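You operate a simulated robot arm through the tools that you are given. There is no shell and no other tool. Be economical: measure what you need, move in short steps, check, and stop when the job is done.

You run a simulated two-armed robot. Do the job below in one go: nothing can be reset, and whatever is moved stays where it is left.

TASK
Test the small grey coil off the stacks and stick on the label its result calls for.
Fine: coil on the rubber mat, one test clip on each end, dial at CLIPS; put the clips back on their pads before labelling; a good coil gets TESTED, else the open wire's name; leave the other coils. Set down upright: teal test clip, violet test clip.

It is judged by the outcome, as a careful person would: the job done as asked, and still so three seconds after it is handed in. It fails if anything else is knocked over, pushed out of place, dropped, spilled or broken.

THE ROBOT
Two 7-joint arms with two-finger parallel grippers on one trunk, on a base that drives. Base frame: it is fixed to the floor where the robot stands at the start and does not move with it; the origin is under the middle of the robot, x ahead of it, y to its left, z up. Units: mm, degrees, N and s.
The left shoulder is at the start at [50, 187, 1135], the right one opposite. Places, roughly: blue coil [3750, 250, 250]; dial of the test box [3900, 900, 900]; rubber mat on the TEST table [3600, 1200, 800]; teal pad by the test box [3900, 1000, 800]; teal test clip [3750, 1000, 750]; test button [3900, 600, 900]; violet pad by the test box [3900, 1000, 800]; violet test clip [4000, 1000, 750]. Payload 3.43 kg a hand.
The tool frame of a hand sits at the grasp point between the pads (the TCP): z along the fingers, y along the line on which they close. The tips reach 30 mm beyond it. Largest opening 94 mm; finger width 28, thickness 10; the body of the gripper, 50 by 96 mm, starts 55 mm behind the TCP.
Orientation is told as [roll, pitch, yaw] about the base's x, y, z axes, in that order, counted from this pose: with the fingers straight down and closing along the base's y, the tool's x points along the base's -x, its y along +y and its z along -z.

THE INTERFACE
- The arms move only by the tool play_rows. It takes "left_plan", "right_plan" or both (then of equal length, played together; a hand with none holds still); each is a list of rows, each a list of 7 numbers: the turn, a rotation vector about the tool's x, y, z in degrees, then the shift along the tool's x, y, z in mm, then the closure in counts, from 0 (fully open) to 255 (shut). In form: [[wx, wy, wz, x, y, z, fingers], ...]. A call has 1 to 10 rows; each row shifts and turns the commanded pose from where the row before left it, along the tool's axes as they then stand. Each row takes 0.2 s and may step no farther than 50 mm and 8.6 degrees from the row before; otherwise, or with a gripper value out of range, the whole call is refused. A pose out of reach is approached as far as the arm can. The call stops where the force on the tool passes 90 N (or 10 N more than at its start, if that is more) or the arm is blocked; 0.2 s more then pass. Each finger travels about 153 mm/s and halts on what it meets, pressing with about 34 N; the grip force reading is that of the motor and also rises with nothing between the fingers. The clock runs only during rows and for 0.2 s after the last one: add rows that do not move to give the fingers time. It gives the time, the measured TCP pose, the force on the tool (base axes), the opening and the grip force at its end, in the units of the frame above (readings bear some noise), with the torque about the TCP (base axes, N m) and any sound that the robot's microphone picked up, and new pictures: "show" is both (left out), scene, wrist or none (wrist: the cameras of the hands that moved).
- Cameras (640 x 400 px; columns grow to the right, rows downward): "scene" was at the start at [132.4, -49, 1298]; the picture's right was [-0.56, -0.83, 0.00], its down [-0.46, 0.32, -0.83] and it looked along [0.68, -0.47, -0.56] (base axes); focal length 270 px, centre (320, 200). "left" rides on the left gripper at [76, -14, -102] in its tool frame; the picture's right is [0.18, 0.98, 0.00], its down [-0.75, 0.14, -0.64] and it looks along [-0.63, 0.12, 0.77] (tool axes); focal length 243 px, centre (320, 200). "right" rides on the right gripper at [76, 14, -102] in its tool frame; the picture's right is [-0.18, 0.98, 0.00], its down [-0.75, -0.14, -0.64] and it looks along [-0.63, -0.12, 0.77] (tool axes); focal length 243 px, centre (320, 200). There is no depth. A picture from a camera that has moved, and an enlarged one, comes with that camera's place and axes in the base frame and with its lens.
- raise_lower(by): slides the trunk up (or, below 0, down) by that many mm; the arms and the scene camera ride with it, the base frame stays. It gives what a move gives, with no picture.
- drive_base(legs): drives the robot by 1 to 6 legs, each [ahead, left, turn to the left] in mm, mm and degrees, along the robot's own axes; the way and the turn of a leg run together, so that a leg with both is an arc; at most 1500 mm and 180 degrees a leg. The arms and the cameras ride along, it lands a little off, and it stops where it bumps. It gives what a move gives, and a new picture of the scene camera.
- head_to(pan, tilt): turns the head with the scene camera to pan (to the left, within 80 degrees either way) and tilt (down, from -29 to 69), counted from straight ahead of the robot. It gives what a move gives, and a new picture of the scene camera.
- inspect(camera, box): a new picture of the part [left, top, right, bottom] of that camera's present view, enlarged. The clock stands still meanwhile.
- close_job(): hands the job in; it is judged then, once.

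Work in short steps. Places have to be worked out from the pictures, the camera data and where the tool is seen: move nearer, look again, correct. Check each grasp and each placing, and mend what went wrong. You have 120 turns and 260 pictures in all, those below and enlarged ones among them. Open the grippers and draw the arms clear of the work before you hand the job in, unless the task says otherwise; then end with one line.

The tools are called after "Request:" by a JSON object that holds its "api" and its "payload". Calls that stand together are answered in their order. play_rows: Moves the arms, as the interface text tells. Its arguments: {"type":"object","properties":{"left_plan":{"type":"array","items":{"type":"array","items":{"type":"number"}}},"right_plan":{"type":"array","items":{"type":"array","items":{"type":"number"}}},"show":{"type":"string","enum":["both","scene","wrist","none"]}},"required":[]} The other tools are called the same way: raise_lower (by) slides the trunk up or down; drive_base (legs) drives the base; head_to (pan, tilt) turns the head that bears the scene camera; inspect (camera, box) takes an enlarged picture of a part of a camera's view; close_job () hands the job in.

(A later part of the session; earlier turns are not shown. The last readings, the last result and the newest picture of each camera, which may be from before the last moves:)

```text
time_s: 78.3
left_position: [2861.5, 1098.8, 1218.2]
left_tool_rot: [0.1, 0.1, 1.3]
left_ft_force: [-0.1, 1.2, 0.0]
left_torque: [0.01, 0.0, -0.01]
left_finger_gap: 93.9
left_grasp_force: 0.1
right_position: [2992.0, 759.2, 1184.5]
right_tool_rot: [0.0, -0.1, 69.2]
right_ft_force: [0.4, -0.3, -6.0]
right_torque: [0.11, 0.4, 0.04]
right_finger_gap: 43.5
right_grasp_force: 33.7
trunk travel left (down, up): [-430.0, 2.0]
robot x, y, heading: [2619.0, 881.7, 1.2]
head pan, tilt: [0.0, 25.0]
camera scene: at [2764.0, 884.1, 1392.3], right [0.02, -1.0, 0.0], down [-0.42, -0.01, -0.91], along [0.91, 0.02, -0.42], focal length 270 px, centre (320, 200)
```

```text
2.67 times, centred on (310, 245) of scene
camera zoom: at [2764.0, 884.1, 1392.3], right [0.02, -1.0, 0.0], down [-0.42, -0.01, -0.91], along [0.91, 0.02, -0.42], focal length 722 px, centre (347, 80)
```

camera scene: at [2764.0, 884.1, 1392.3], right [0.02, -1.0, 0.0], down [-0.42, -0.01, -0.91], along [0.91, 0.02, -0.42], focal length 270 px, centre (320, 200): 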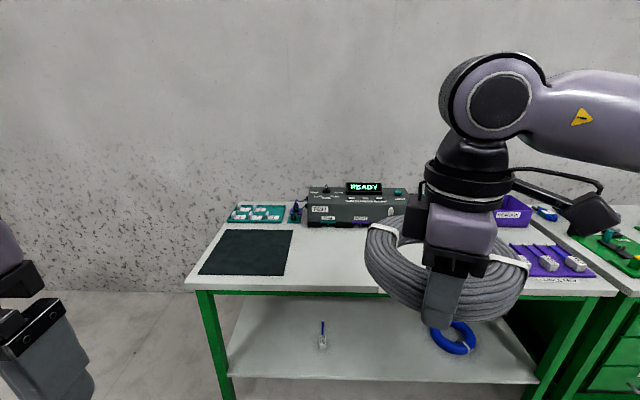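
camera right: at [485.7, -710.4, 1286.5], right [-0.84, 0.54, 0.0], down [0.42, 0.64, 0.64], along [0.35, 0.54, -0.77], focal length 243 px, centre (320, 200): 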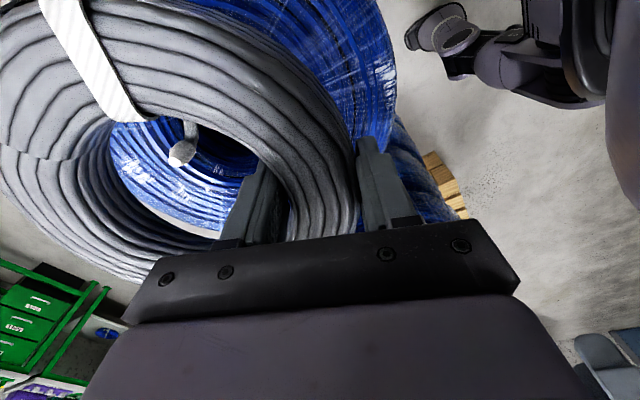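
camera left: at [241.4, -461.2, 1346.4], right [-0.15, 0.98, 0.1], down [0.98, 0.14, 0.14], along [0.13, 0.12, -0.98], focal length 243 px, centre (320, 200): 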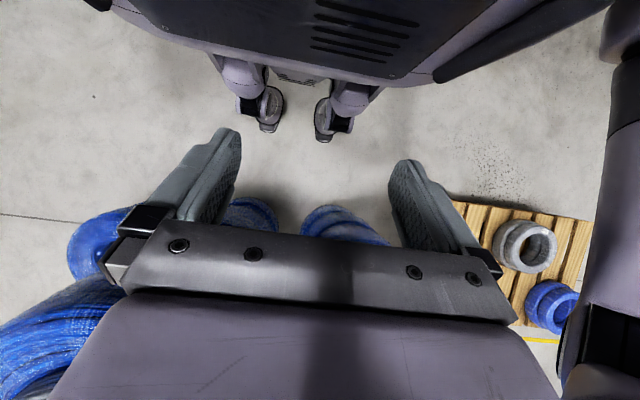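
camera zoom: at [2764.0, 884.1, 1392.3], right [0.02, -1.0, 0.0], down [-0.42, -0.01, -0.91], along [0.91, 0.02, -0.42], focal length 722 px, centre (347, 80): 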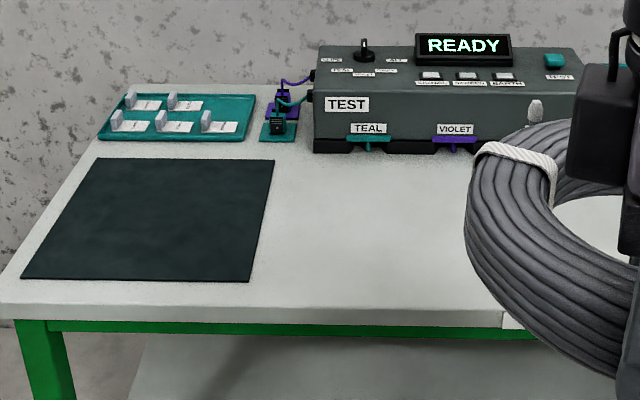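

The whole test setup is visible: mat, clips on pads, label tray, and box with dial. The table top is about z≈735 with its front edge around x≈3480. I drive nearer and look down at it.

Request:
{"api": "drive_base", "payload": {"legs": [[480, 110, -1]]}}

Request:
{"api": "head_to", "payload": {"pan": 10, "tilt": 35}}

```text
time_s: 81.2
left_position: [3357.3, 1210.9, 1219.4]
left_tool_rot: [0.0, 0.0, 0.2]
left_ft_force: [0.2, -0.6, -0.6]
left_torque: [0.01, 0.01, -0.02]
left_finger_gap: 94.0
left_grasp_force: 0.1
right_position: [3481.8, 868.8, 1184.5]
right_tool_rot: [0.1, 0.0, 68.2]
right_ft_force: [0.8, -0.3, -5.2]
right_torque: [0.14, 0.42, -0.01]
right_finger_gap: 43.4
right_grasp_force: 33.5
trunk travel left (down, up): [-430.0, 2.0]
robot x, y, heading: [3101.6, 1000.2, 0.4]
head pan, tilt: [0.0, 25.0]
camera scene: at [3255.8, 997.9, 1392.2], right [0.0, -1.0, 0.0], down [-0.42, 0.0, -0.91], along [0.91, 0.0, -0.42], focal length 270 px, centre (320, 200)
```

scene: 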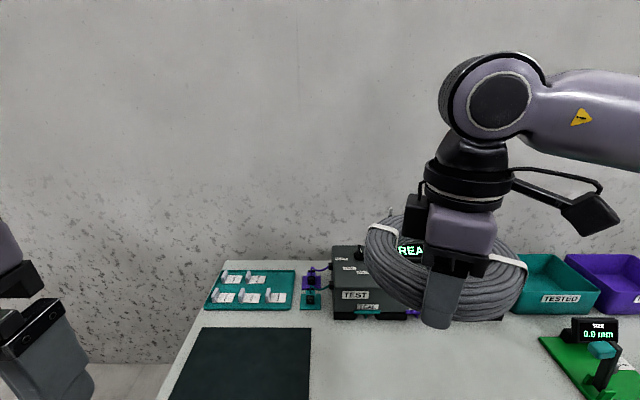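

```text
time_s: 82.0
left_position: [3356.7, 1211.2, 1220.9]
left_tool_rot: [0.0, 0.0, 0.2]
left_ft_force: [0.3, -0.4, 0.1]
left_torque: [-0.01, 0.0, -0.03]
left_finger_gap: 93.9
left_grasp_force: 0.1
right_position: [3482.1, 868.8, 1183.8]
right_tool_rot: [0.0, 0.0, 68.0]
right_ft_force: [-0.8, 0.5, -6.0]
right_torque: [0.15, 0.42, 0.0]
right_finger_gap: 43.3
right_grasp_force: 33.9
trunk travel left (down, up): [-430.0, 2.0]
robot x, y, heading: [3104.9, 997.8, 0.4]
head pan, tilt: [10.0, 35.0]
camera scene: at [3249.9, 1013.0, 1376.6], right [0.18, -0.98, 0.0], down [-0.56, -0.1, -0.82], along [0.81, 0.14, -0.57], focal length 270 px, centre (320, 200)
```

scene: 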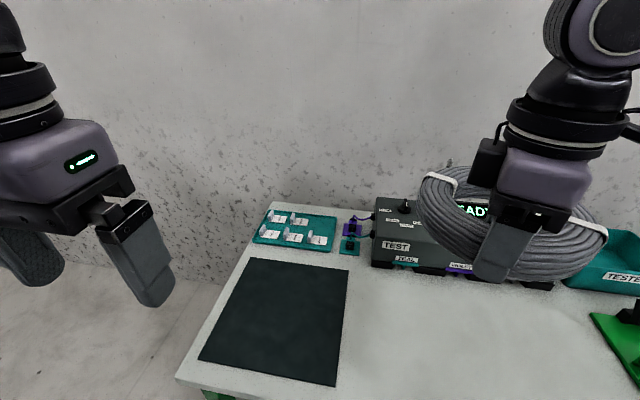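

Triangulated: table top z≈780, mat x 3480–3768 and y 1023–1310, teal clip ≈[3881, 1026], violet ≈[3987, 1018]. I shift the base so the coil, at its current hand pose, hangs over the middle of the mat.

Request:
{"api": "drive_base", "payload": {"legs": [[75, 325, -0.4]]}}

Request:
{"api": "raise_lower", "payload": {"by": -200}}

Request:
{"api": "head_to", "payload": {"pan": -20, "tilt": 40}}

```text
time_s: 84.1
left_position: [3386.9, 1377.7, 1218.9]
left_tool_rot: [-0.2, 0.0, -0.7]
left_ft_force: [0.3, 1.8, -0.6]
left_torque: [-0.01, 0.03, 0.01]
left_finger_gap: 94.1
left_grasp_force: 0.1
right_position: [3505.7, 1033.6, 1182.9]
right_tool_rot: [0.1, 0.3, 67.2]
right_ft_force: [-0.6, 0.6, -6.3]
right_torque: [0.11, 0.39, 0.0]
right_finger_gap: 43.1
right_grasp_force: 34.0
trunk travel left (down, up): [-430.0, 2.0]
robot x, y, heading: [3134.0, 1164.2, -0.8]
head pan, tilt: [10.0, 35.0]
stopped in leg 1: the robot was blocked; the commanded pose is now the measured one
camera scene: at [3277.3, 1181.5, 1376.5], right [0.16, -0.99, 0.0], down [-0.57, -0.1, -0.82], along [0.81, 0.13, -0.57], focal length 270 px, centre (320, 200)
```

scene: 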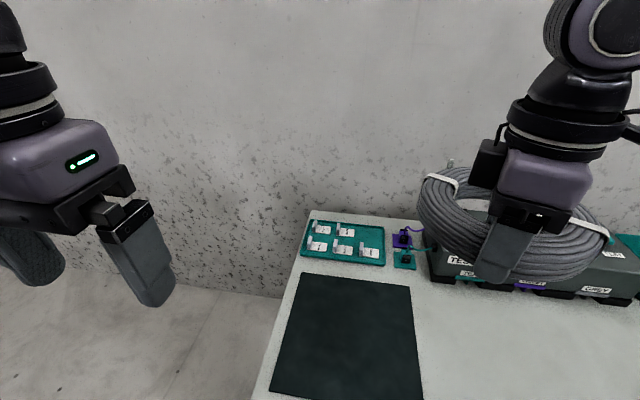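

```text
time_s: 86.3
left_position: [3387.3, 1375.8, 1019.8]
left_tool_rot: [0.0, -0.1, -0.6]
left_ft_force: [0.1, -0.4, 0.4]
left_torque: [0.02, 0.05, -0.01]
left_finger_gap: 94.1
left_grasp_force: 0.0
right_position: [3505.0, 1031.7, 983.9]
right_tool_rot: [0.0, 0.0, 67.1]
right_ft_force: [0.5, 0.2, -5.6]
right_torque: [0.17, 0.38, -0.02]
right_finger_gap: 43.4
right_grasp_force: 34.9
trunk travel left (down, up): [-230.0, 202.0]
robot x, y, heading: [3134.3, 1163.4, -0.4]
head pan, tilt: [10.0, 35.0]
```

```text
time_s: 87.2
left_position: [3385.1, 1375.7, 1018.7]
left_tool_rot: [0.1, 0.0, -0.7]
left_ft_force: [0.5, -0.1, 0.2]
left_torque: [-0.01, 0.0, 0.01]
left_finger_gap: 94.2
left_grasp_force: 0.0
right_position: [3506.7, 1032.0, 982.9]
right_tool_rot: [0.0, 0.0, 67.3]
right_ft_force: [0.3, 0.4, -5.7]
right_torque: [0.12, 0.42, -0.02]
right_finger_gap: 43.2
right_grasp_force: 34.3
trunk travel left (down, up): [-230.0, 202.0]
robot x, y, heading: [3134.8, 1165.3, -0.8]
head pan, tilt: [-20.0, 40.0]
camera scene: at [3269.8, 1135.2, 1169.0], right [-0.35, -0.94, 0.0], down [-0.6, 0.23, -0.77], along [0.72, -0.27, -0.64], focal length 270 px, centre (320, 200)
```

scene: 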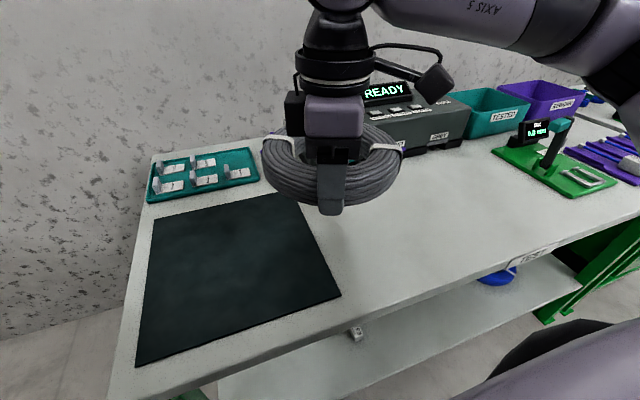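

The base was blocked partway. I tip the left hand back to see what it touched.

Request:
{"api": "play_rows", "payload": {"left_plan": [[0, 8, 0, 0, 0, 0, 0], [0, 8, 0, 0, 0, 0, 0], [0, 8, 0, 0, 0, 0, 0], [0, 8, 0, 0, 0, 0, 0]], "show": "wrist"}}

Request:
{"api": "head_to", "payload": {"pan": 30, "tilt": 60}}

```text
time_s: 88.2
left_position: [3387.0, 1376.7, 1019.4]
left_tool_rot: [0.0, 32.2, -0.7]
left_ft_force: [0.3, 0.6, 0.6]
left_torque: [-0.01, -0.05, 0.0]
left_finger_gap: 94.0
left_grasp_force: 0.2
right_position: [3507.5, 1031.7, 984.3]
right_tool_rot: [0.0, 0.1, 67.2]
right_ft_force: [0.5, -0.9, -6.5]
right_torque: [0.16, 0.37, 0.03]
right_finger_gap: 43.0
right_grasp_force: 33.8
trunk travel left (down, up): [-230.0, 202.0]
robot x, y, heading: [3129.6, 1160.1, -0.4]
head pan, tilt: [-20.0, 40.0]
camera left: at [3376.6, 1362.2, 1146.7], right [-0.14, 0.98, 0.1], down [0.98, 0.13, 0.14], along [0.13, 0.12, -0.98], focal length 243 px, centre (320, 200)
```

left: 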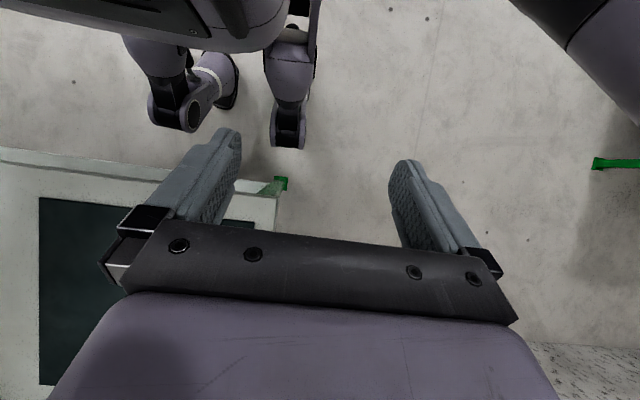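

```text
time_s: 89.4
left_position: [3386.5, 1377.1, 1019.7]
left_tool_rot: [0.0, 31.9, -0.6]
left_ft_force: [0.4, -0.2, -0.4]
left_torque: [0.0, -0.01, 0.0]
left_finger_gap: 94.3
left_grasp_force: 0.0
right_position: [3506.6, 1031.0, 983.9]
right_tool_rot: [0.0, 0.1, 67.1]
right_ft_force: [0.3, 0.9, -6.7]
right_torque: [0.12, 0.37, 0.02]
right_finger_gap: 43.4
right_grasp_force: 33.9
trunk travel left (down, up): [-230.0, 202.0]
robot x, y, heading: [3128.3, 1162.3, -0.5]
head pan, tilt: [30.0, 60.0]
camera scene: at [3248.3, 1197.7, 1142.3], right [0.49, -0.87, 0.0], down [-0.75, -0.42, -0.5], along [0.44, 0.25, -0.87], focal length 270 px, centre (320, 200)
```

scene: 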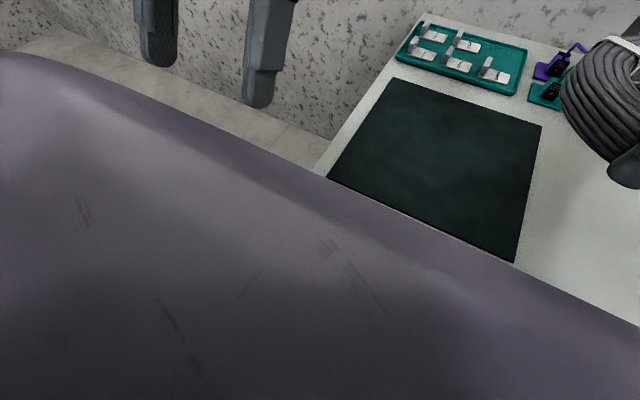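

The gap to the table looks like the base's footprint limit (about 280 mm from the axis). I sidestep left only, staying 15 mm back, to bring the coil over the mat.

Request:
{"api": "drive_base", "payload": {"legs": [[-15, 0, 0], [0, 150, 0]]}}

Request:
{"api": "play_rows", "payload": {"left_plan": [[0, -8, 0, 0, 0, 0, 0], [0, -8, 0, 0, 0, 0, 0], [0, -8, 0, 0, 0, 0, 0], [0, -8, 0, 0, 0, 0, 0]], "right_plan": [[0, 0, 0, -8, -18, 0, 255], [0, 0, 0, -8, -18, 0, 255], [0, 0, 0, -8, -18, 0, 255], [0, 0, 0, 0, 0, 0, 255]], "show": "none"}}

Request:
{"api": "head_to", "payload": {"pan": -10, "tilt": 45}}

```text
time_s: 91.7
left_position: [3371.2, 1521.6, 1020.0]
left_tool_rot: [-0.1, 32.0, -0.3]
left_ft_force: [-0.8, 0.3, 0.1]
left_torque: [-0.04, -0.02, 0.0]
left_finger_gap: 93.8
left_grasp_force: 0.0
right_position: [3492.3, 1178.1, 983.8]
right_tool_rot: [0.0, 0.0, 67.4]
right_ft_force: [-0.2, 0.2, -5.6]
right_torque: [0.17, 0.41, 0.01]
right_finger_gap: 43.1
right_grasp_force: 34.5
trunk travel left (down, up): [-230.0, 202.0]
robot x, y, heading: [3111.1, 1308.5, -0.0]
head pan, tilt: [30.0, 60.0]
camera scene: at [3234.3, 1343.3, 1142.3], right [0.49, -0.87, 0.0], down [-0.75, -0.43, -0.5], along [0.43, 0.25, -0.87], focal length 270 px, centre (320, 200)
```

scene: 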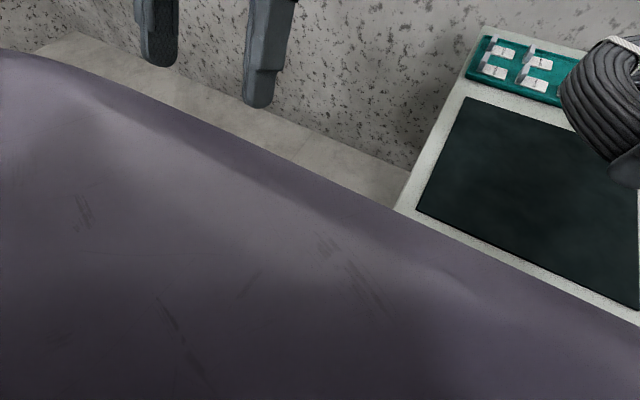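

```text
time_s: 92.7
left_position: [3372.4, 1521.5, 1020.0]
left_tool_rot: [-0.1, -0.1, -0.4]
left_ft_force: [-0.4, -0.4, -0.7]
left_torque: [-0.02, 0.02, 0.0]
left_finger_gap: 93.9
left_grasp_force: 0.1
right_position: [3492.5, 1177.4, 984.2]
right_tool_rot: [-0.1, 0.2, 67.4]
right_ft_force: [0.2, 1.1, -6.6]
right_torque: [0.16, 0.41, 0.01]
right_finger_gap: 43.2
right_grasp_force: 34.4
right hand out of reach, approached as far as the arm can: row 1, 2, 3
trunk travel left (down, up): [-230.0, 202.0]
robot x, y, heading: [3117.3, 1312.6, -0.2]
head pan, tilt: [30.0, 60.0]
```

```text
time_s: 93.8
left_position: [3372.8, 1522.4, 1019.7]
left_tool_rot: [0.0, 0.1, -0.4]
left_ft_force: [0.5, 0.3, -0.1]
left_torque: [0.0, 0.01, -0.02]
left_finger_gap: 93.9
left_grasp_force: 0.1
right_position: [3493.2, 1178.4, 983.9]
right_tool_rot: [0.0, 0.1, 67.4]
right_ft_force: [0.3, -0.2, -5.2]
right_torque: [0.11, 0.4, 0.01]
right_finger_gap: 43.3
right_grasp_force: 34.0
trunk travel left (down, up): [-230.0, 202.0]
robot x, y, heading: [3117.3, 1309.4, -0.2]
head pan, tilt: [-10.0, 45.0]
camera scene: at [3256.4, 1295.7, 1161.7], right [-0.18, -0.98, 0.0], down [-0.7, 0.13, -0.71], along [0.7, -0.13, -0.71], focal length 270 px, centre (320, 200)
```

scene: 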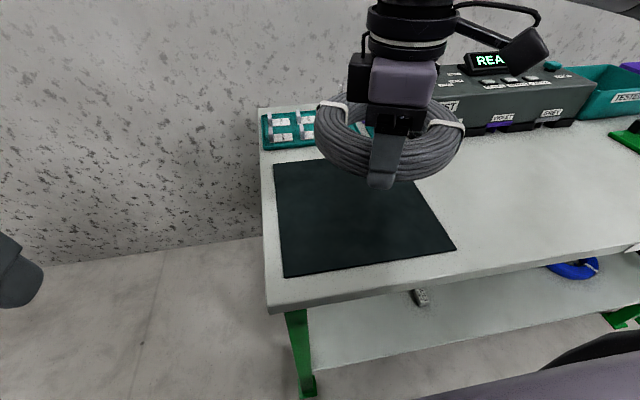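

The arm is at a joint limit with this yaw. I turn the yaw back to about 35 and try reaching ahead, lowering as well.

Request:
{"api": "play_rows", "payload": {"right_plan": [[0, 0, 8, 0, 0, 0, 255], [0, 0, 8, 0, 0, 0, 255], [0, 0, 8, 0, 0, 0, 255], [0, 0, 8, 0, 0, 0, 255], [0, 0, 0, -20, -16, 20, 255], [0, 0, 0, -20, -16, 20, 255], [0, 0, 0, -20, -16, 0, 255]], "show": "scene"}}

```text
time_s: 95.4
left_position: [3373.2, 1522.8, 1019.9]
left_tool_rot: [0.0, 0.0, -0.4]
left_ft_force: [0.7, 0.8, -0.4]
left_torque: [-0.02, -0.04, 0.0]
left_finger_gap: 93.9
left_grasp_force: 0.0
right_position: [3557.5, 1152.8, 946.1]
right_tool_rot: [0.1, -0.1, 35.4]
right_ft_force: [-0.1, 0.7, -5.9]
right_torque: [0.35, 0.25, 0.01]
right_finger_gap: 43.2
right_grasp_force: 34.0
right hand out of reach, approached as far as the arm can: row 5, 6, 7
trunk travel left (down, up): [-230.0, 202.0]
robot x, y, heading: [3111.4, 1313.2, -0.5]
head pan, tilt: [-10.0, 45.0]
camera scene: at [3256.4, 1295.5, 1161.7], right [-0.18, -0.98, 0.0], down [-0.7, 0.13, -0.71], along [0.7, -0.13, -0.71], focal length 270 px, centre (320, 200)
```

scene: 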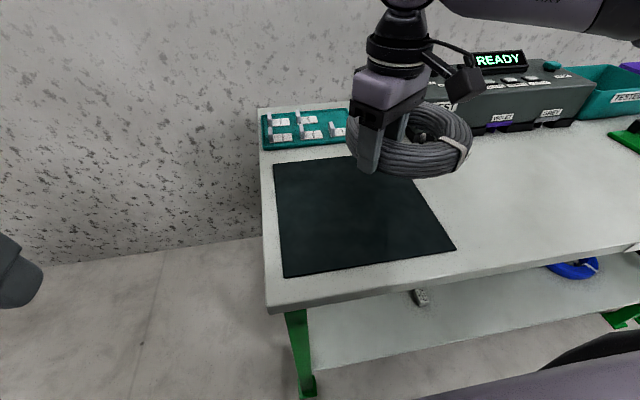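

A smaller yaw gives more reach. The coil centre now hangs near [3599, 1094], so I drive 75 left to centre it on the mat and then lower in steps.

Request:
{"api": "drive_base", "payload": {"legs": [[0, 75, 0]]}}

Request:
{"api": "play_rows", "payload": {"right_plan": [[0, 0, 0, 0, 0, 25, 255], [0, 0, 0, 0, 0, 25, 255], [0, 0, 0, 0, 0, 25, 255], [0, 0, 0, 0, 0, 20, 255], [0, 0, 0, 0, 0, 10, 255], [0, 0, 0, 0, 0, 0, 255]], "show": "both"}}

```text
time_s: 96.7
left_position: [3373.1, 1597.1, 1019.1]
left_tool_rot: [0.1, 0.1, -0.5]
left_ft_force: [-0.2, 0.0, -0.1]
left_torque: [-0.01, -0.02, 0.02]
left_finger_gap: 94.0
left_grasp_force: 0.1
right_position: [3557.1, 1228.4, 946.2]
right_tool_rot: [0.1, 0.0, 35.3]
right_ft_force: [0.1, 0.1, -6.3]
right_torque: [0.37, 0.24, -0.02]
right_finger_gap: 42.9
right_grasp_force: 34.0
trunk travel left (down, up): [-230.0, 202.0]
robot x, y, heading: [3112.9, 1385.7, -0.5]
head pan, tilt: [-10.0, 45.0]
camera scene: at [3256.9, 1370.2, 1161.7], right [-0.18, -0.98, 0.0], down [-0.7, 0.13, -0.71], along [0.7, -0.13, -0.71], focal length 270 px, centre (320, 200)
```

scene: 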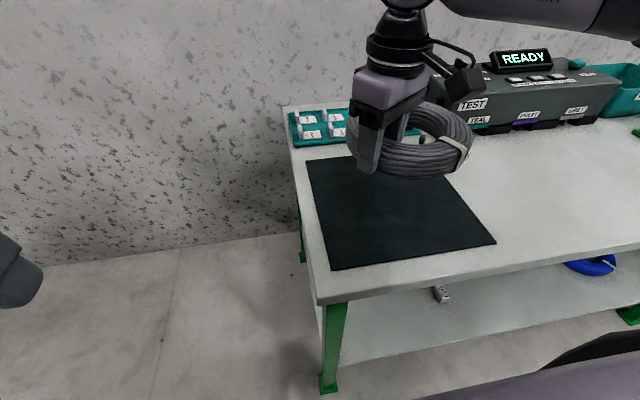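

```text
time_s: 98.1
left_position: [3372.8, 1597.5, 1019.4]
left_tool_rot: [0.0, 0.0, -0.6]
left_ft_force: [0.3, 0.2, -0.3]
left_torque: [0.0, -0.04, 0.01]
left_finger_gap: 93.7
left_grasp_force: 0.0
right_position: [3551.6, 1220.2, 844.5]
right_tool_rot: [0.2, -0.1, 35.3]
right_ft_force: [0.0, -0.3, -5.9]
right_torque: [0.36, 0.29, 0.06]
right_finger_gap: 43.3
right_grasp_force: 34.5
right hand out of reach, approached as far as the arm can: row 3, 4
trunk travel left (down, up): [-230.0, 202.0]
robot x, y, heading: [3119.3, 1386.0, -0.4]
head pan, tilt: [-10.0, 45.0]
camera scene: at [3256.9, 1370.0, 1161.7], right [-0.18, -0.98, 0.0], down [-0.7, 0.13, -0.71], along [0.7, -0.13, -0.71], focal length 270 px, centre (320, 200)
camera right: at [3481.9, 1186.7, 945.9], right [-0.42, 0.91, 0.0], down [0.7, 0.32, 0.64], along [0.58, 0.27, -0.77], focal length 243 px, centre (320, 200)
```

scene: 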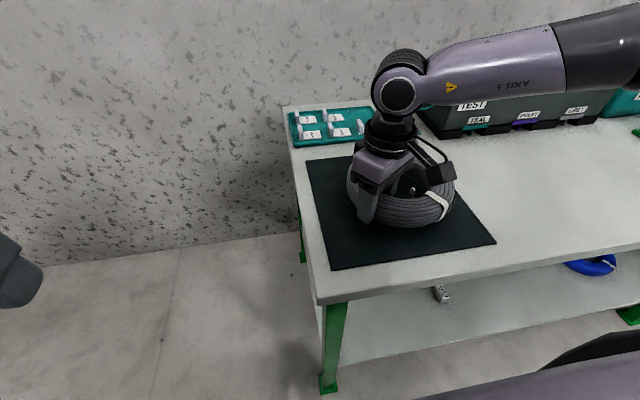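
right: 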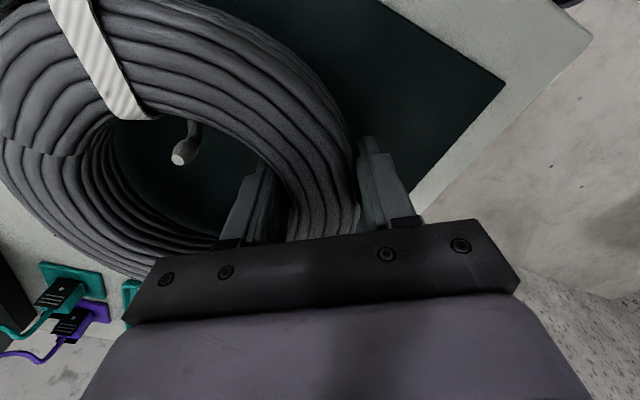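

The coil is over the mat, centred around [3593, 1161]. I lower the last 30 mm gently, watching the force.

Request:
{"api": "play_rows", "payload": {"right_plan": [[0, 0, 0, 0, 0, 10, 255], [0, 0, 0, 0, 0, 8, 255], [0, 0, 0, 0, 0, 5, 255], [0, 0, 0, 0, 0, 0, 255]], "show": "none"}}

```text
time_s: 99.1
left_position: [3372.7, 1596.5, 1019.9]
left_tool_rot: [0.1, 0.0, -0.4]
left_ft_force: [0.1, 0.0, -1.4]
left_torque: [0.02, 0.01, 0.0]
left_finger_gap: 94.3
left_grasp_force: 0.1
right_position: [3550.4, 1214.6, 823.2]
right_tool_rot: [0.2, -0.1, 35.3]
right_ft_force: [0.2, 0.4, -5.9]
right_torque: [0.36, 0.3, 0.0]
right_finger_gap: 43.1
right_grasp_force: 34.0
right hand out of reach, approached as far as the arm can: row 1, 3
trunk travel left (down, up): [-230.0, 202.0]
robot x, y, heading: [3116.7, 1390.1, -0.3]
head pan, tilt: [-10.0, 45.0]
```

Request:
{"api": "play_rows", "payload": {"right_plan": [[0, 0, 0, 0, 0, 4, 255], [0, 0, 0, 0, 0, 4, 255], [0, 0, 0, 0, 0, 3, 255], [0, 0, 0, 0, 0, 0, 255]], "show": "none"}}

```text
time_s: 100.1
left_position: [3373.4, 1597.8, 1020.4]
left_tool_rot: [0.0, -0.1, -0.4]
left_ft_force: [0.4, -0.1, 0.4]
left_torque: [0.01, -0.01, -0.01]
left_finger_gap: 94.1
left_grasp_force: 0.0
right_position: [3547.9, 1212.9, 815.3]
right_tool_rot: [0.0, -0.2, 35.5]
right_ft_force: [-0.6, 4.5, 0.8]
right_torque: [-0.5, -0.06, 0.12]
right_finger_gap: 43.2
right_grasp_force: 33.8
right hand out of reach, approached as far as the arm can: row 3
trunk travel left (down, up): [-230.0, 202.0]
robot x, y, heading: [3117.5, 1382.8, -0.3]
head pan, tilt: [-10.0, 45.0]
```

It touched down. I open moderately and retract straight up.

Request:
{"api": "play_rows", "payload": {"right_plan": [[0, 0, 0, 0, 0, 2, 255], [0, 0, 0, 0, 0, 0, 80], [0, 0, 0, 0, 0, 0, 60], [0, 0, 0, 0, 0, 0, 60], [0, 0, 0, 0, 0, -20, 60], [0, 0, 0, 0, 0, -30, 60], [0, 0, 0, 0, 0, -40, 60], [0, 0, 0, 0, 0, -45, 60]], "show": "both"}}

```text
time_s: 101.9
left_position: [3373.1, 1597.7, 1020.2]
left_tool_rot: [0.0, 0.0, -0.4]
left_ft_force: [0.9, 0.6, -0.2]
left_torque: [0.05, -0.03, 0.01]
left_finger_gap: 94.1
left_grasp_force: 0.1
right_position: [3545.3, 1212.6, 947.0]
right_tool_rot: [0.1, -0.1, 35.4]
right_ft_force: [0.5, -0.5, -0.6]
right_torque: [0.01, -0.04, 0.0]
right_finger_gap: 71.9
right_grasp_force: 0.0
trunk travel left (down, up): [-230.0, 202.0]
robot x, y, heading: [3120.8, 1379.6, -0.4]
head pan, tilt: [-10.0, 45.0]
camera scene: at [3256.4, 1370.3, 1161.8], right [-0.18, -0.98, 0.0], down [-0.7, 0.13, -0.71], along [0.7, -0.13, -0.71], focal length 270 px, centre (320, 200)
camera right: at [3475.5, 1179.9, 1049.2], right [-0.42, 0.91, 0.0], down [0.7, 0.32, 0.64], along [0.58, 0.27, -0.77], focal length 243 px, centre (320, 200)
```

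scene: 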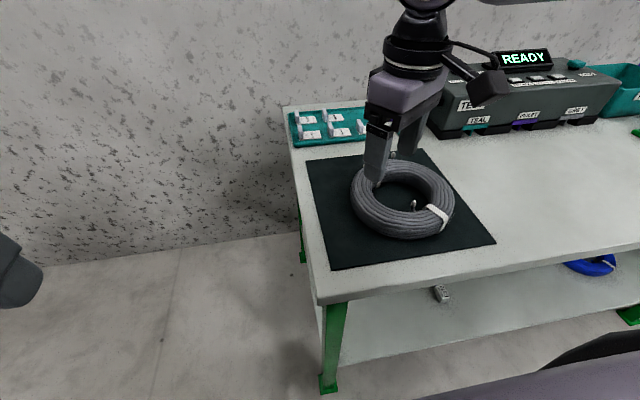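
right: 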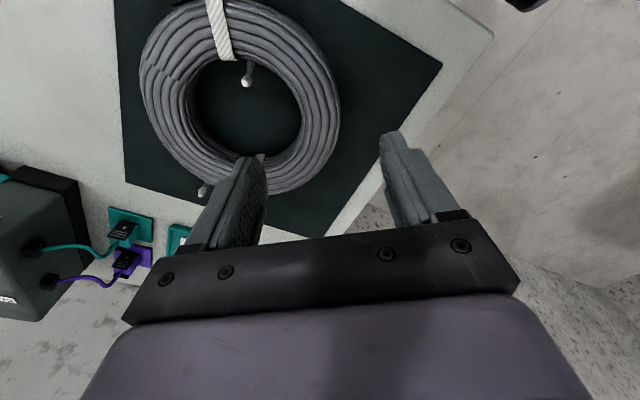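

The coil lies flat on the mat. I pull the right hand aside and inspect the box, clips and labels.

Request:
{"api": "play_rows", "payload": {"right_plan": [[0, 0, 8, 0, -40, 0, 60], [0, 0, 8, 20, -40, 0, 0], [0, 0, 8, 20, -40, 0, 0], [0, 0, 8, 20, -40, 0, 0], [0, 0, 0, 20, -40, 0, 0], [0, 0, 0, 30, -20, 0, 0]], "show": "none"}}

Request:
{"api": "raise_lower", "payload": {"by": 100}}

Request:
{"api": "head_to", "payload": {"pan": -20, "tilt": 35}}

Request:
{"api": "inspect", "payload": {"camera": "scene", "box": [180, 80, 340, 180]}}

Request:
{"api": "inspect", "payload": {"camera": "scene", "box": [320, 80, 480, 180]}}

```text
time_s: 103.3
left_position: [3372.6, 1596.3, 1019.6]
left_tool_rot: [0.0, 0.0, -0.4]
left_ft_force: [-0.4, 0.2, -0.8]
left_torque: [0.03, -0.03, 0.0]
left_finger_gap: 93.9
left_grasp_force: 0.1
right_position: [3506.5, 982.9, 945.5]
right_tool_rot: [0.1, 0.0, 3.4]
right_ft_force: [0.4, -0.1, 0.5]
right_torque: [0.03, -0.01, 0.01]
right_finger_gap: 94.0
right_grasp_force: 0.0
trunk travel left (down, up): [-230.0, 202.0]
robot x, y, heading: [3112.9, 1389.0, -0.3]
head pan, tilt: [-10.0, 45.0]
```

```text
time_s: 104.7
left_position: [3373.3, 1597.4, 1120.6]
left_tool_rot: [0.0, 0.0, -0.4]
left_ft_force: [0.1, 0.2, -0.7]
left_torque: [-0.01, 0.01, -0.02]
left_finger_gap: 93.9
left_grasp_force: 0.1
right_position: [3506.6, 983.1, 1044.4]
right_tool_rot: [0.1, 0.0, 3.3]
right_ft_force: [1.3, 0.4, -0.3]
right_torque: [0.04, -0.03, 0.01]
right_finger_gap: 93.8
right_grasp_force: 0.2
trunk travel left (down, up): [-330.0, 102.0]
robot x, y, heading: [3113.8, 1383.9, -0.4]
head pan, tilt: [-10.0, 45.0]
```

```text
time_s: 105.4
left_position: [3373.3, 1595.9, 1120.1]
left_tool_rot: [0.0, -0.1, -0.4]
left_ft_force: [0.9, 0.2, -0.5]
left_torque: [0.0, -0.04, -0.01]
left_finger_gap: 94.2
left_grasp_force: 0.0
right_position: [3506.9, 984.2, 1044.2]
right_tool_rot: [0.0, 0.0, 3.3]
right_ft_force: [0.4, 0.1, -0.1]
right_torque: [0.0, -0.02, 0.01]
right_finger_gap: 93.9
right_grasp_force: 0.3
trunk travel left (down, up): [-330.0, 102.0]
robot x, y, heading: [3115.4, 1386.3, -0.5]
head pan, tilt: [-20.0, 35.0]
camera scene: at [3259.0, 1354.3, 1276.6], right [-0.35, -0.94, 0.0], down [-0.54, 0.2, -0.82], along [0.77, -0.29, -0.57], focal length 270 px, centre (320, 200)
```

scene: 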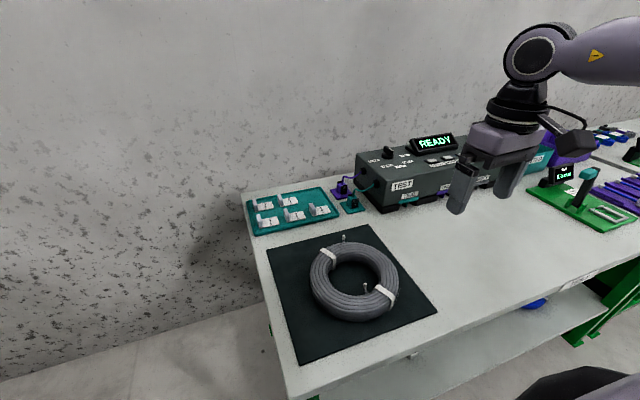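

```text
4.00 times, centred on (260, 130) of scene
camera zoom: at [3259.0, 1354.3, 1276.6], right [-0.35, -0.94, 0.0], down [-0.54, 0.2, -0.82], along [0.77, -0.29, -0.57], focal length 1082 px, centre (560, 480)
```

zoom: 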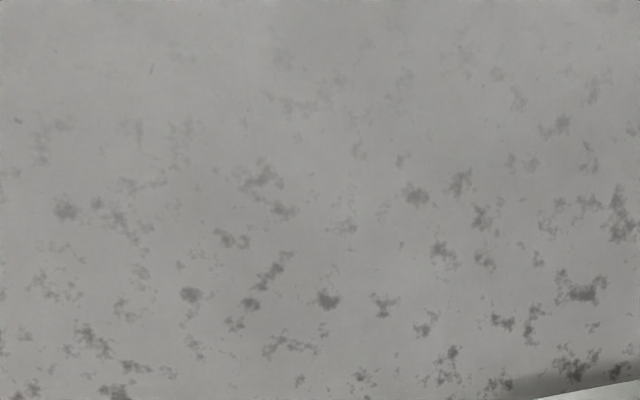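

```text
4.00 times, centred on (400, 130) of scene
camera zoom: at [3259.0, 1354.3, 1276.6], right [-0.35, -0.94, 0.0], down [-0.54, 0.2, -0.82], along [0.77, -0.29, -0.57], focal length 1082 px, centre (0, 480)
```

zoom: 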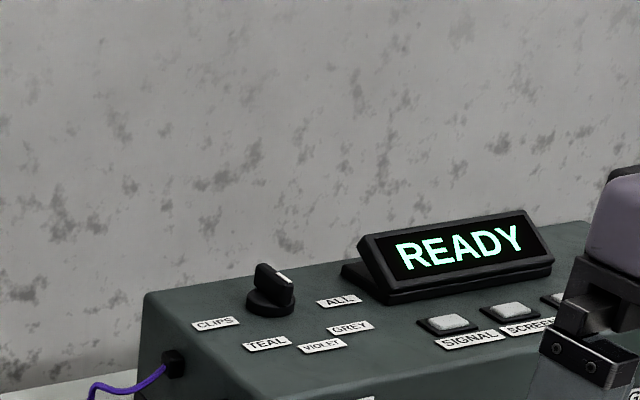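

Request:
{"api": "inspect", "payload": {"camera": "scene", "box": [360, 135, 420, 175]}}

Request:
{"api": "inspect", "payload": {"camera": "scene", "box": [240, 170, 380, 250]}}

Request:
{"api": "inspect", "payload": {"camera": "scene", "box": [290, 225, 410, 325]}}

```text
10.00 times, centred on (390, 155) of scene
camera zoom: at [3259.0, 1354.3, 1276.6], right [-0.35, -0.94, 0.0], down [-0.54, 0.2, -0.82], along [0.77, -0.29, -0.57], focal length 2705 px, centre (-380, 650)
```

zoom: 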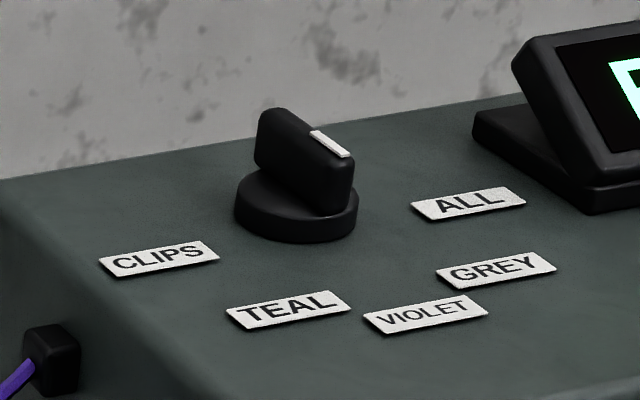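

```text
4.57 times, centred on (310, 210) of scene
camera zoom: at [3259.0, 1354.3, 1276.6], right [-0.35, -0.94, 0.0], down [-0.54, 0.2, -0.82], along [0.77, -0.29, -0.57], focal length 1237 px, centre (366, 154)
```

zoom: 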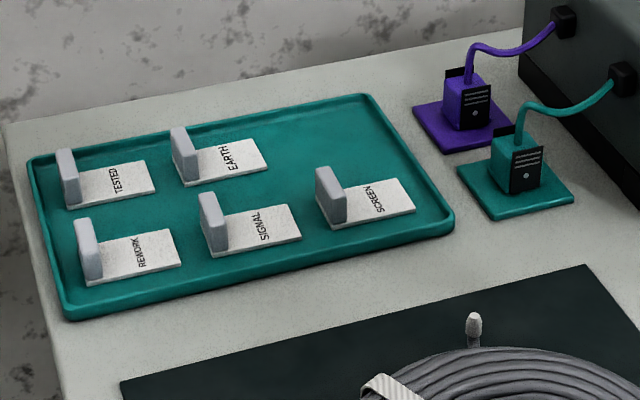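

```text
4.00 times, centred on (350, 275) of scene
camera zoom: at [3259.0, 1354.3, 1276.6], right [-0.35, -0.94, 0.0], down [-0.54, 0.2, -0.82], along [0.77, -0.29, -0.57], focal length 1082 px, centre (200, -100)
```

zoom: 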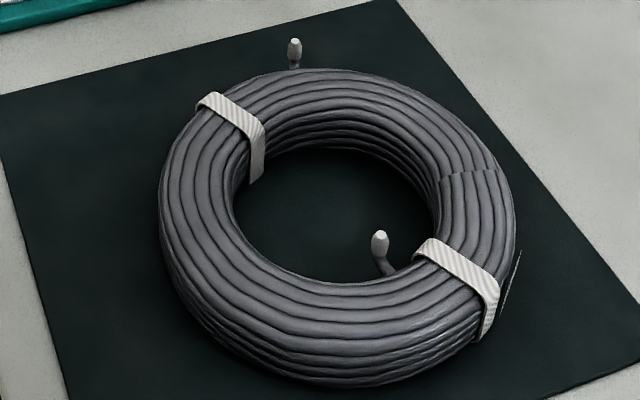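

Labels TESTED, EARTH, REWORK, SIGNAL and SCREEN lie in the tray, and the dial points about at VIOLET, not CLIPS. Clips: teal ≈[3850, 1028], violet ≈[3930, 1028]; dial ≈[3907, 877, 900]. I shift right and test how far the right arm reaches ahead.

Request:
{"api": "drive_base", "payload": {"legs": [[0, -170, 0.4]]}}

Request:
{"api": "play_rows", "payload": {"right_plan": [[0, 0, 0, -30, 35, 0, 0], [0, 0, 0, -30, 35, 0, 0], [0, 0, 0, -30, 35, 0, 0], [0, 0, 0, -40, 25, 0, 0], [0, 0, 0, -45, 0, 0, 0], [0, 0, 0, -45, 0, 0, 0], [0, 0, 0, -45, 0, 0, 0], [0, 0, 0, -45, 0, 0, 0]], "show": "both"}}

```text
time_s: 107.5
left_position: [3370.4, 1434.4, 1120.0]
left_tool_rot: [-0.1, 0.1, 0.2]
left_ft_force: [0.5, 0.3, 0.1]
left_torque: [-0.01, -0.04, -0.01]
left_finger_gap: 93.9
left_grasp_force: 0.0
right_position: [3510.2, 822.7, 1044.9]
right_tool_rot: [0.0, 0.0, 4.0]
right_ft_force: [-0.3, -0.3, 0.3]
right_torque: [-0.03, 0.03, -0.01]
right_finger_gap: 94.0
right_grasp_force: 0.2
trunk travel left (down, up): [-330.0, 102.0]
robot x, y, heading: [3117.2, 1218.0, 0.1]
head pan, tilt: [-20.0, 35.0]
camera scene: at [3259.1, 1190.5, 1276.6], right [-0.34, -0.94, 0.0], down [-0.54, 0.19, -0.82], along [0.77, -0.28, -0.57], focal length 270 px, centre (320, 200)
```

scene: 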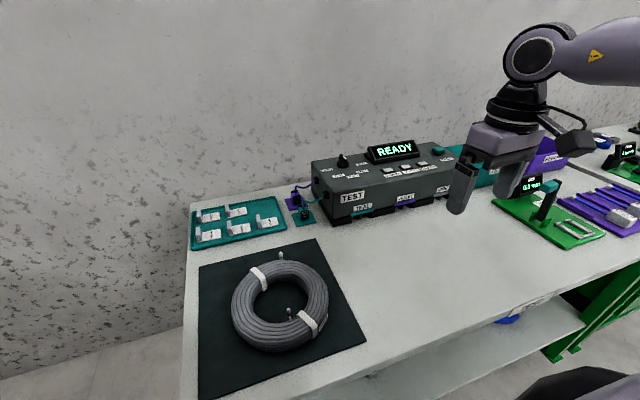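

```text
time_s: 109.3
left_position: [3369.4, 1434.0, 1120.8]
left_tool_rot: [0.0, 0.0, 0.2]
left_ft_force: [0.5, -0.7, 0.4]
left_torque: [0.0, -0.01, 0.02]
left_finger_gap: 94.0
left_grasp_force: 0.1
right_position: [3677.1, 927.1, 1036.9]
right_tool_rot: [0.1, -0.1, 4.0]
right_ft_force: [-0.4, 1.0, 0.3]
right_torque: [0.02, -0.02, 0.0]
right_finger_gap: 94.1
right_grasp_force: 0.0
right hand out of reach, approached as far as the arm can: row 5, 6, 7, 8
trunk travel left (down, up): [-330.0, 102.0]
robot x, y, heading: [3116.9, 1220.1, 0.2]
head pan, tilt: [-20.0, 35.0]
camera scene: at [3259.2, 1190.7, 1276.6], right [-0.34, -0.94, 0.0], down [-0.54, 0.19, -0.82], along [0.77, -0.28, -0.57], focal length 270 px, centre (320, 200)
camera right: at [3600.4, 935.3, 1139.1], right [0.12, 0.99, 0.0], down [0.76, -0.09, 0.64], along [0.64, -0.07, -0.77], focal length 243 px, centre (320, 200)
```

scene: 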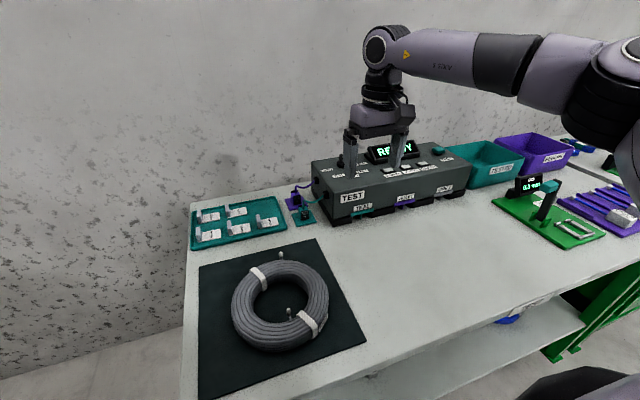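
right: 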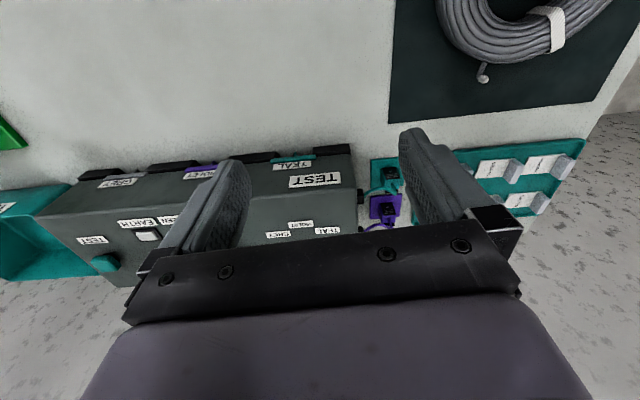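

At yaw 4 the reach ahead is about 560 mm, short of the clips and dial. I check whether the base can still advance here, gently.

Request:
{"api": "drive_base", "payload": {"legs": [[40, 0, 0]]}}

```text
time_s: 110.1
left_position: [3383.0, 1434.3, 1120.3]
left_tool_rot: [-0.1, 0.0, 0.3]
left_ft_force: [-0.1, -0.6, 0.1]
left_torque: [0.0, -0.04, 0.01]
left_finger_gap: 93.8
left_grasp_force: 0.0
right_position: [3691.7, 928.0, 1038.5]
right_tool_rot: [0.1, -0.2, 4.0]
right_ft_force: [0.5, 0.0, 0.2]
right_torque: [0.0, -0.04, -0.01]
right_finger_gap: 93.8
right_grasp_force: 0.1
trunk travel left (down, up): [-330.0, 102.0]
robot x, y, heading: [3133.3, 1217.5, 0.1]
head pan, tilt: [-20.0, 35.0]
stopped in leg 1: the robot was blocked; the commanded pose is now the measured one
camera scene: at [3271.8, 1190.8, 1276.8], right [-0.34, -0.94, 0.0], down [-0.54, 0.19, -0.82], along [0.77, -0.28, -0.57], focal length 270 px, centre (320, 200)
```

scene: 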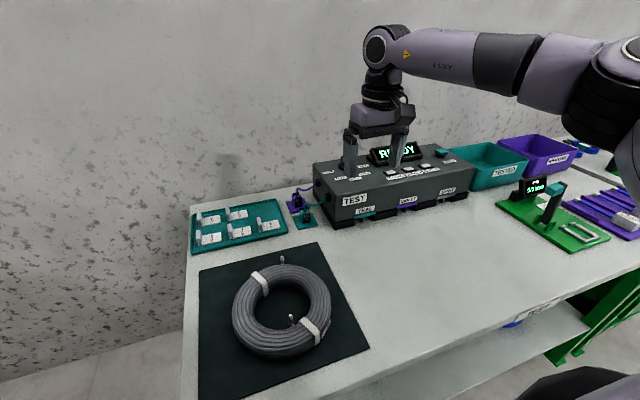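

It is blocked at x=3133, so that is the front limit. A smaller yaw gave more reach earlier, so I try a negative yaw.

Request:
{"api": "play_rows", "payload": {"right_plan": [[0, 0, 8, 0, 0, 0, 0], [0, 0, 8, 0, 0, 0, 0], [0, 0, 8, 0, 0, 0, 0], [0, 0, 8, 0, 0, 0, 0], [0, 0, 8, 0, 0, 0, 0], [0, 0, 0, -35, -22, 0, 0], [0, 0, 0, -35, -22, 0, 0], [0, 0, 0, -35, -22, 0, 0], [0, 0, 0, -35, -22, 0, 0]], "show": "scene"}}

```text
time_s: 112.1
left_position: [3383.6, 1435.1, 1120.4]
left_tool_rot: [0.0, 0.0, 0.2]
left_ft_force: [0.5, -0.2, 1.0]
left_torque: [0.0, -0.01, -0.01]
left_finger_gap: 94.2
left_grasp_force: 0.2
right_position: [3708.3, 773.8, 1036.0]
right_tool_rot: [0.3, -0.2, -36.0]
right_ft_force: [0.5, 0.6, -0.1]
right_torque: [0.0, 0.04, 0.0]
right_finger_gap: 94.2
right_grasp_force: 0.0
right hand out of reach, approached as far as the arm can: row 6, 7, 8, 9
trunk travel left (down, up): [-330.0, 102.0]
robot x, y, heading: [3128.7, 1223.8, 0.1]
head pan, tilt: [-20.0, 35.0]
camera scene: at [3272.7, 1190.6, 1276.6], right [-0.34, -0.94, 0.0], down [-0.54, 0.19, -0.82], along [0.77, -0.28, -0.57], focal length 270 px, centre (320, 200)
```

scene: 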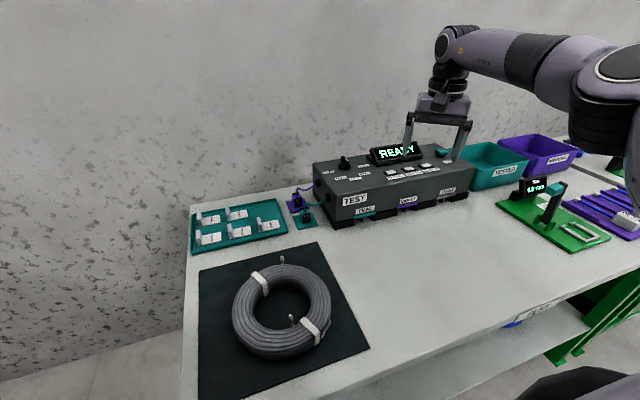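

I got the sign wrong and slid sideways, but the reach there was larger, about 590 from the shoulder. I now move toward the clips' y and ahead, and lower toward 960.

Request:
{"api": "play_rows", "payload": {"right_plan": [[0, 0, 0, -5, 45, 10, 0], [0, 0, 0, -5, 45, 10, 0], [0, 0, 0, -5, 45, 10, 0], [0, 0, 0, -10, 45, 10, 0], [0, 0, 0, -20, 40, 10, 0], [0, 0, 0, -30, 25, 0, 0], [0, 0, 0, -30, 25, 0, 0]], "show": "scene"}}

```text
time_s: 113.7
left_position: [3384.2, 1434.5, 1120.1]
left_tool_rot: [0.0, 0.0, 0.2]
left_ft_force: [-0.2, 0.3, 0.1]
left_torque: [0.02, -0.02, -0.01]
left_finger_gap: 94.1
left_grasp_force: 0.1
right_position: [3704.5, 886.4, 997.0]
right_tool_rot: [0.1, -0.1, -36.0]
right_ft_force: [-0.4, -0.9, -1.0]
right_torque: [0.0, 0.0, 0.02]
right_finger_gap: 94.1
right_grasp_force: 0.0
right hand out of reach, approached as far as the arm can: row 1, 2, 3, 4, 5, 6, 7
trunk travel left (down, up): [-330.0, 102.0]
robot x, y, heading: [3130.2, 1221.4, 0.2]
head pan, tilt: [-20.0, 35.0]
camera scene: at [3272.7, 1190.7, 1276.6], right [-0.34, -0.94, 0.0], down [-0.54, 0.19, -0.82], along [0.77, -0.28, -0.57], focal length 270 px, centre (320, 200)
```

scene: 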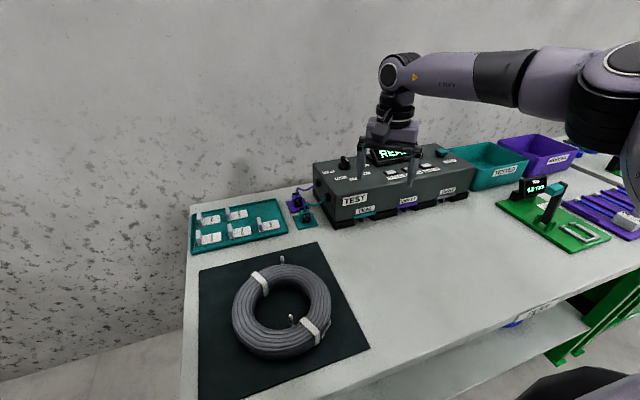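

Tool-down reach is about 590 from the shoulder, so the far items need the tool tilted forward. I'll do the dial first from here: shift right in front of it, undo the yaw and tip the fingers forward.

Request:
{"api": "drive_base", "payload": {"legs": [[-10, -110, 0]]}}

Request:
{"api": "play_rows", "payload": {"right_plan": [[0, 0, -8.5, 20, 0, -10, 128], [0, 0, -8.5, 20, 10, -10, 255], [0, 0, -8.5, 0, 10, -10, 255], [0, 0, -8.5, 0, 10, -10, 255], [0, -8.3, 0, 0, 0, 0, 255], [0, -8.3, 0, 0, 0, 0, 255], [0, -8.3, 0, 0, 0, 0, 255], [0, -8.3, 0, 0, 0, 0, 255], [0, -8.3, 0, 0, 0, 0, 255]], "show": "none"}}

Request:
{"api": "play_rows", "payload": {"right_plan": [[0, 0, 0, -30, 0, 25, 255], [0, 0, 0, -30, 0, 25, 255], [0, 0, 0, -30, 0, 25, 255], [0, 0, 0, -30, 0, 25, 255]], "show": "both"}}

```text
time_s: 115.4
left_position: [3374.5, 1322.8, 1120.4]
left_tool_rot: [-0.1, 0.0, 0.1]
left_ft_force: [-0.1, -0.1, -0.1]
left_torque: [0.04, -0.04, -0.03]
left_finger_gap: 93.7
left_grasp_force: 0.1
right_position: [3693.3, 773.7, 997.4]
right_tool_rot: [0.1, 0.0, -36.1]
right_ft_force: [0.8, -0.3, 0.0]
right_torque: [0.01, 0.0, 0.0]
right_finger_gap: 94.0
right_grasp_force: 0.1
trunk travel left (down, up): [-330.0, 102.0]
robot x, y, heading: [3115.7, 1108.5, -0.1]
head pan, tilt: [-20.0, 35.0]
camera scene: at [3263.1, 1078.7, 1276.6], right [-0.34, -0.94, 0.0], down [-0.54, 0.2, -0.82], along [0.77, -0.28, -0.57], focal length 270 px, centre (320, 200)
```

scene: 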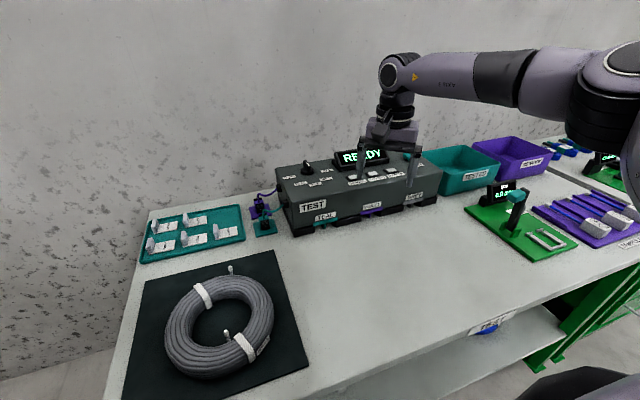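

```text
time_s: 117.4
left_position: [3375.5, 1321.4, 1119.2]
left_tool_rot: [-0.1, 0.0, 0.0]
left_ft_force: [-0.8, 0.1, -1.0]
left_torque: [0.01, 0.01, 0.01]
left_finger_gap: 94.2
left_grasp_force: 0.0
right_position: [3667.9, 824.1, 1036.5]
right_tool_rot: [0.2, -41.7, -2.2]
right_ft_force: [-0.3, 0.1, -0.7]
right_torque: [-0.01, -0.03, 0.0]
right_finger_gap: 0.0
right_grasp_force: 33.0
trunk travel left (down, up): [-330.0, 102.0]
robot x, y, heading: [3122.2, 1109.6, 0.2]
head pan, tilt: [-20.0, 35.0]
```

```text
time_s: 118.4
left_position: [3375.6, 1323.3, 1119.1]
left_tool_rot: [-0.2, 0.0, 0.2]
left_ft_force: [-0.5, 0.6, -0.4]
left_torque: [-0.01, -0.01, 0.02]
left_finger_gap: 93.8
left_grasp_force: 0.0
right_position: [3805.7, 813.1, 1043.2]
right_tool_rot: [0.2, -41.6, -2.1]
right_ft_force: [0.0, -0.4, -0.3]
right_torque: [-0.01, -0.01, -0.04]
right_finger_gap: 0.0
right_grasp_force: 32.8
right hand out of reach, approached as far as the arm can: row 4
trunk travel left (down, up): [-330.0, 102.0]
robot x, y, heading: [3121.1, 1106.8, 0.1]
head pan, tilt: [-20.0, 35.0]
camera scene: at [3262.5, 1079.0, 1276.7], right [-0.34, -0.94, 0.0], down [-0.54, 0.2, -0.82], along [0.77, -0.28, -0.57], focal length 270 px, centre (320, 200)
camera right: at [3680.7, 830.7, 1069.5], right [0.17, 0.98, 0.12], down [0.13, -0.15, 0.98], along [0.98, -0.15, -0.15], focal length 243 px, centre (320, 200)
```

scene: 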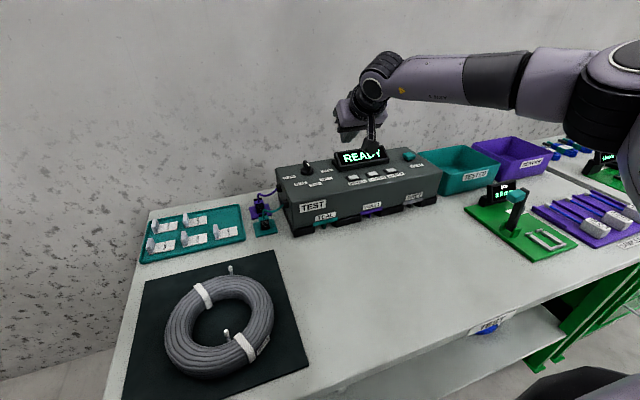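
right: 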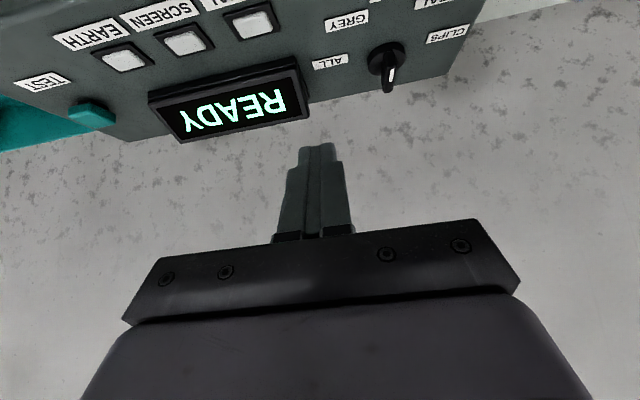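

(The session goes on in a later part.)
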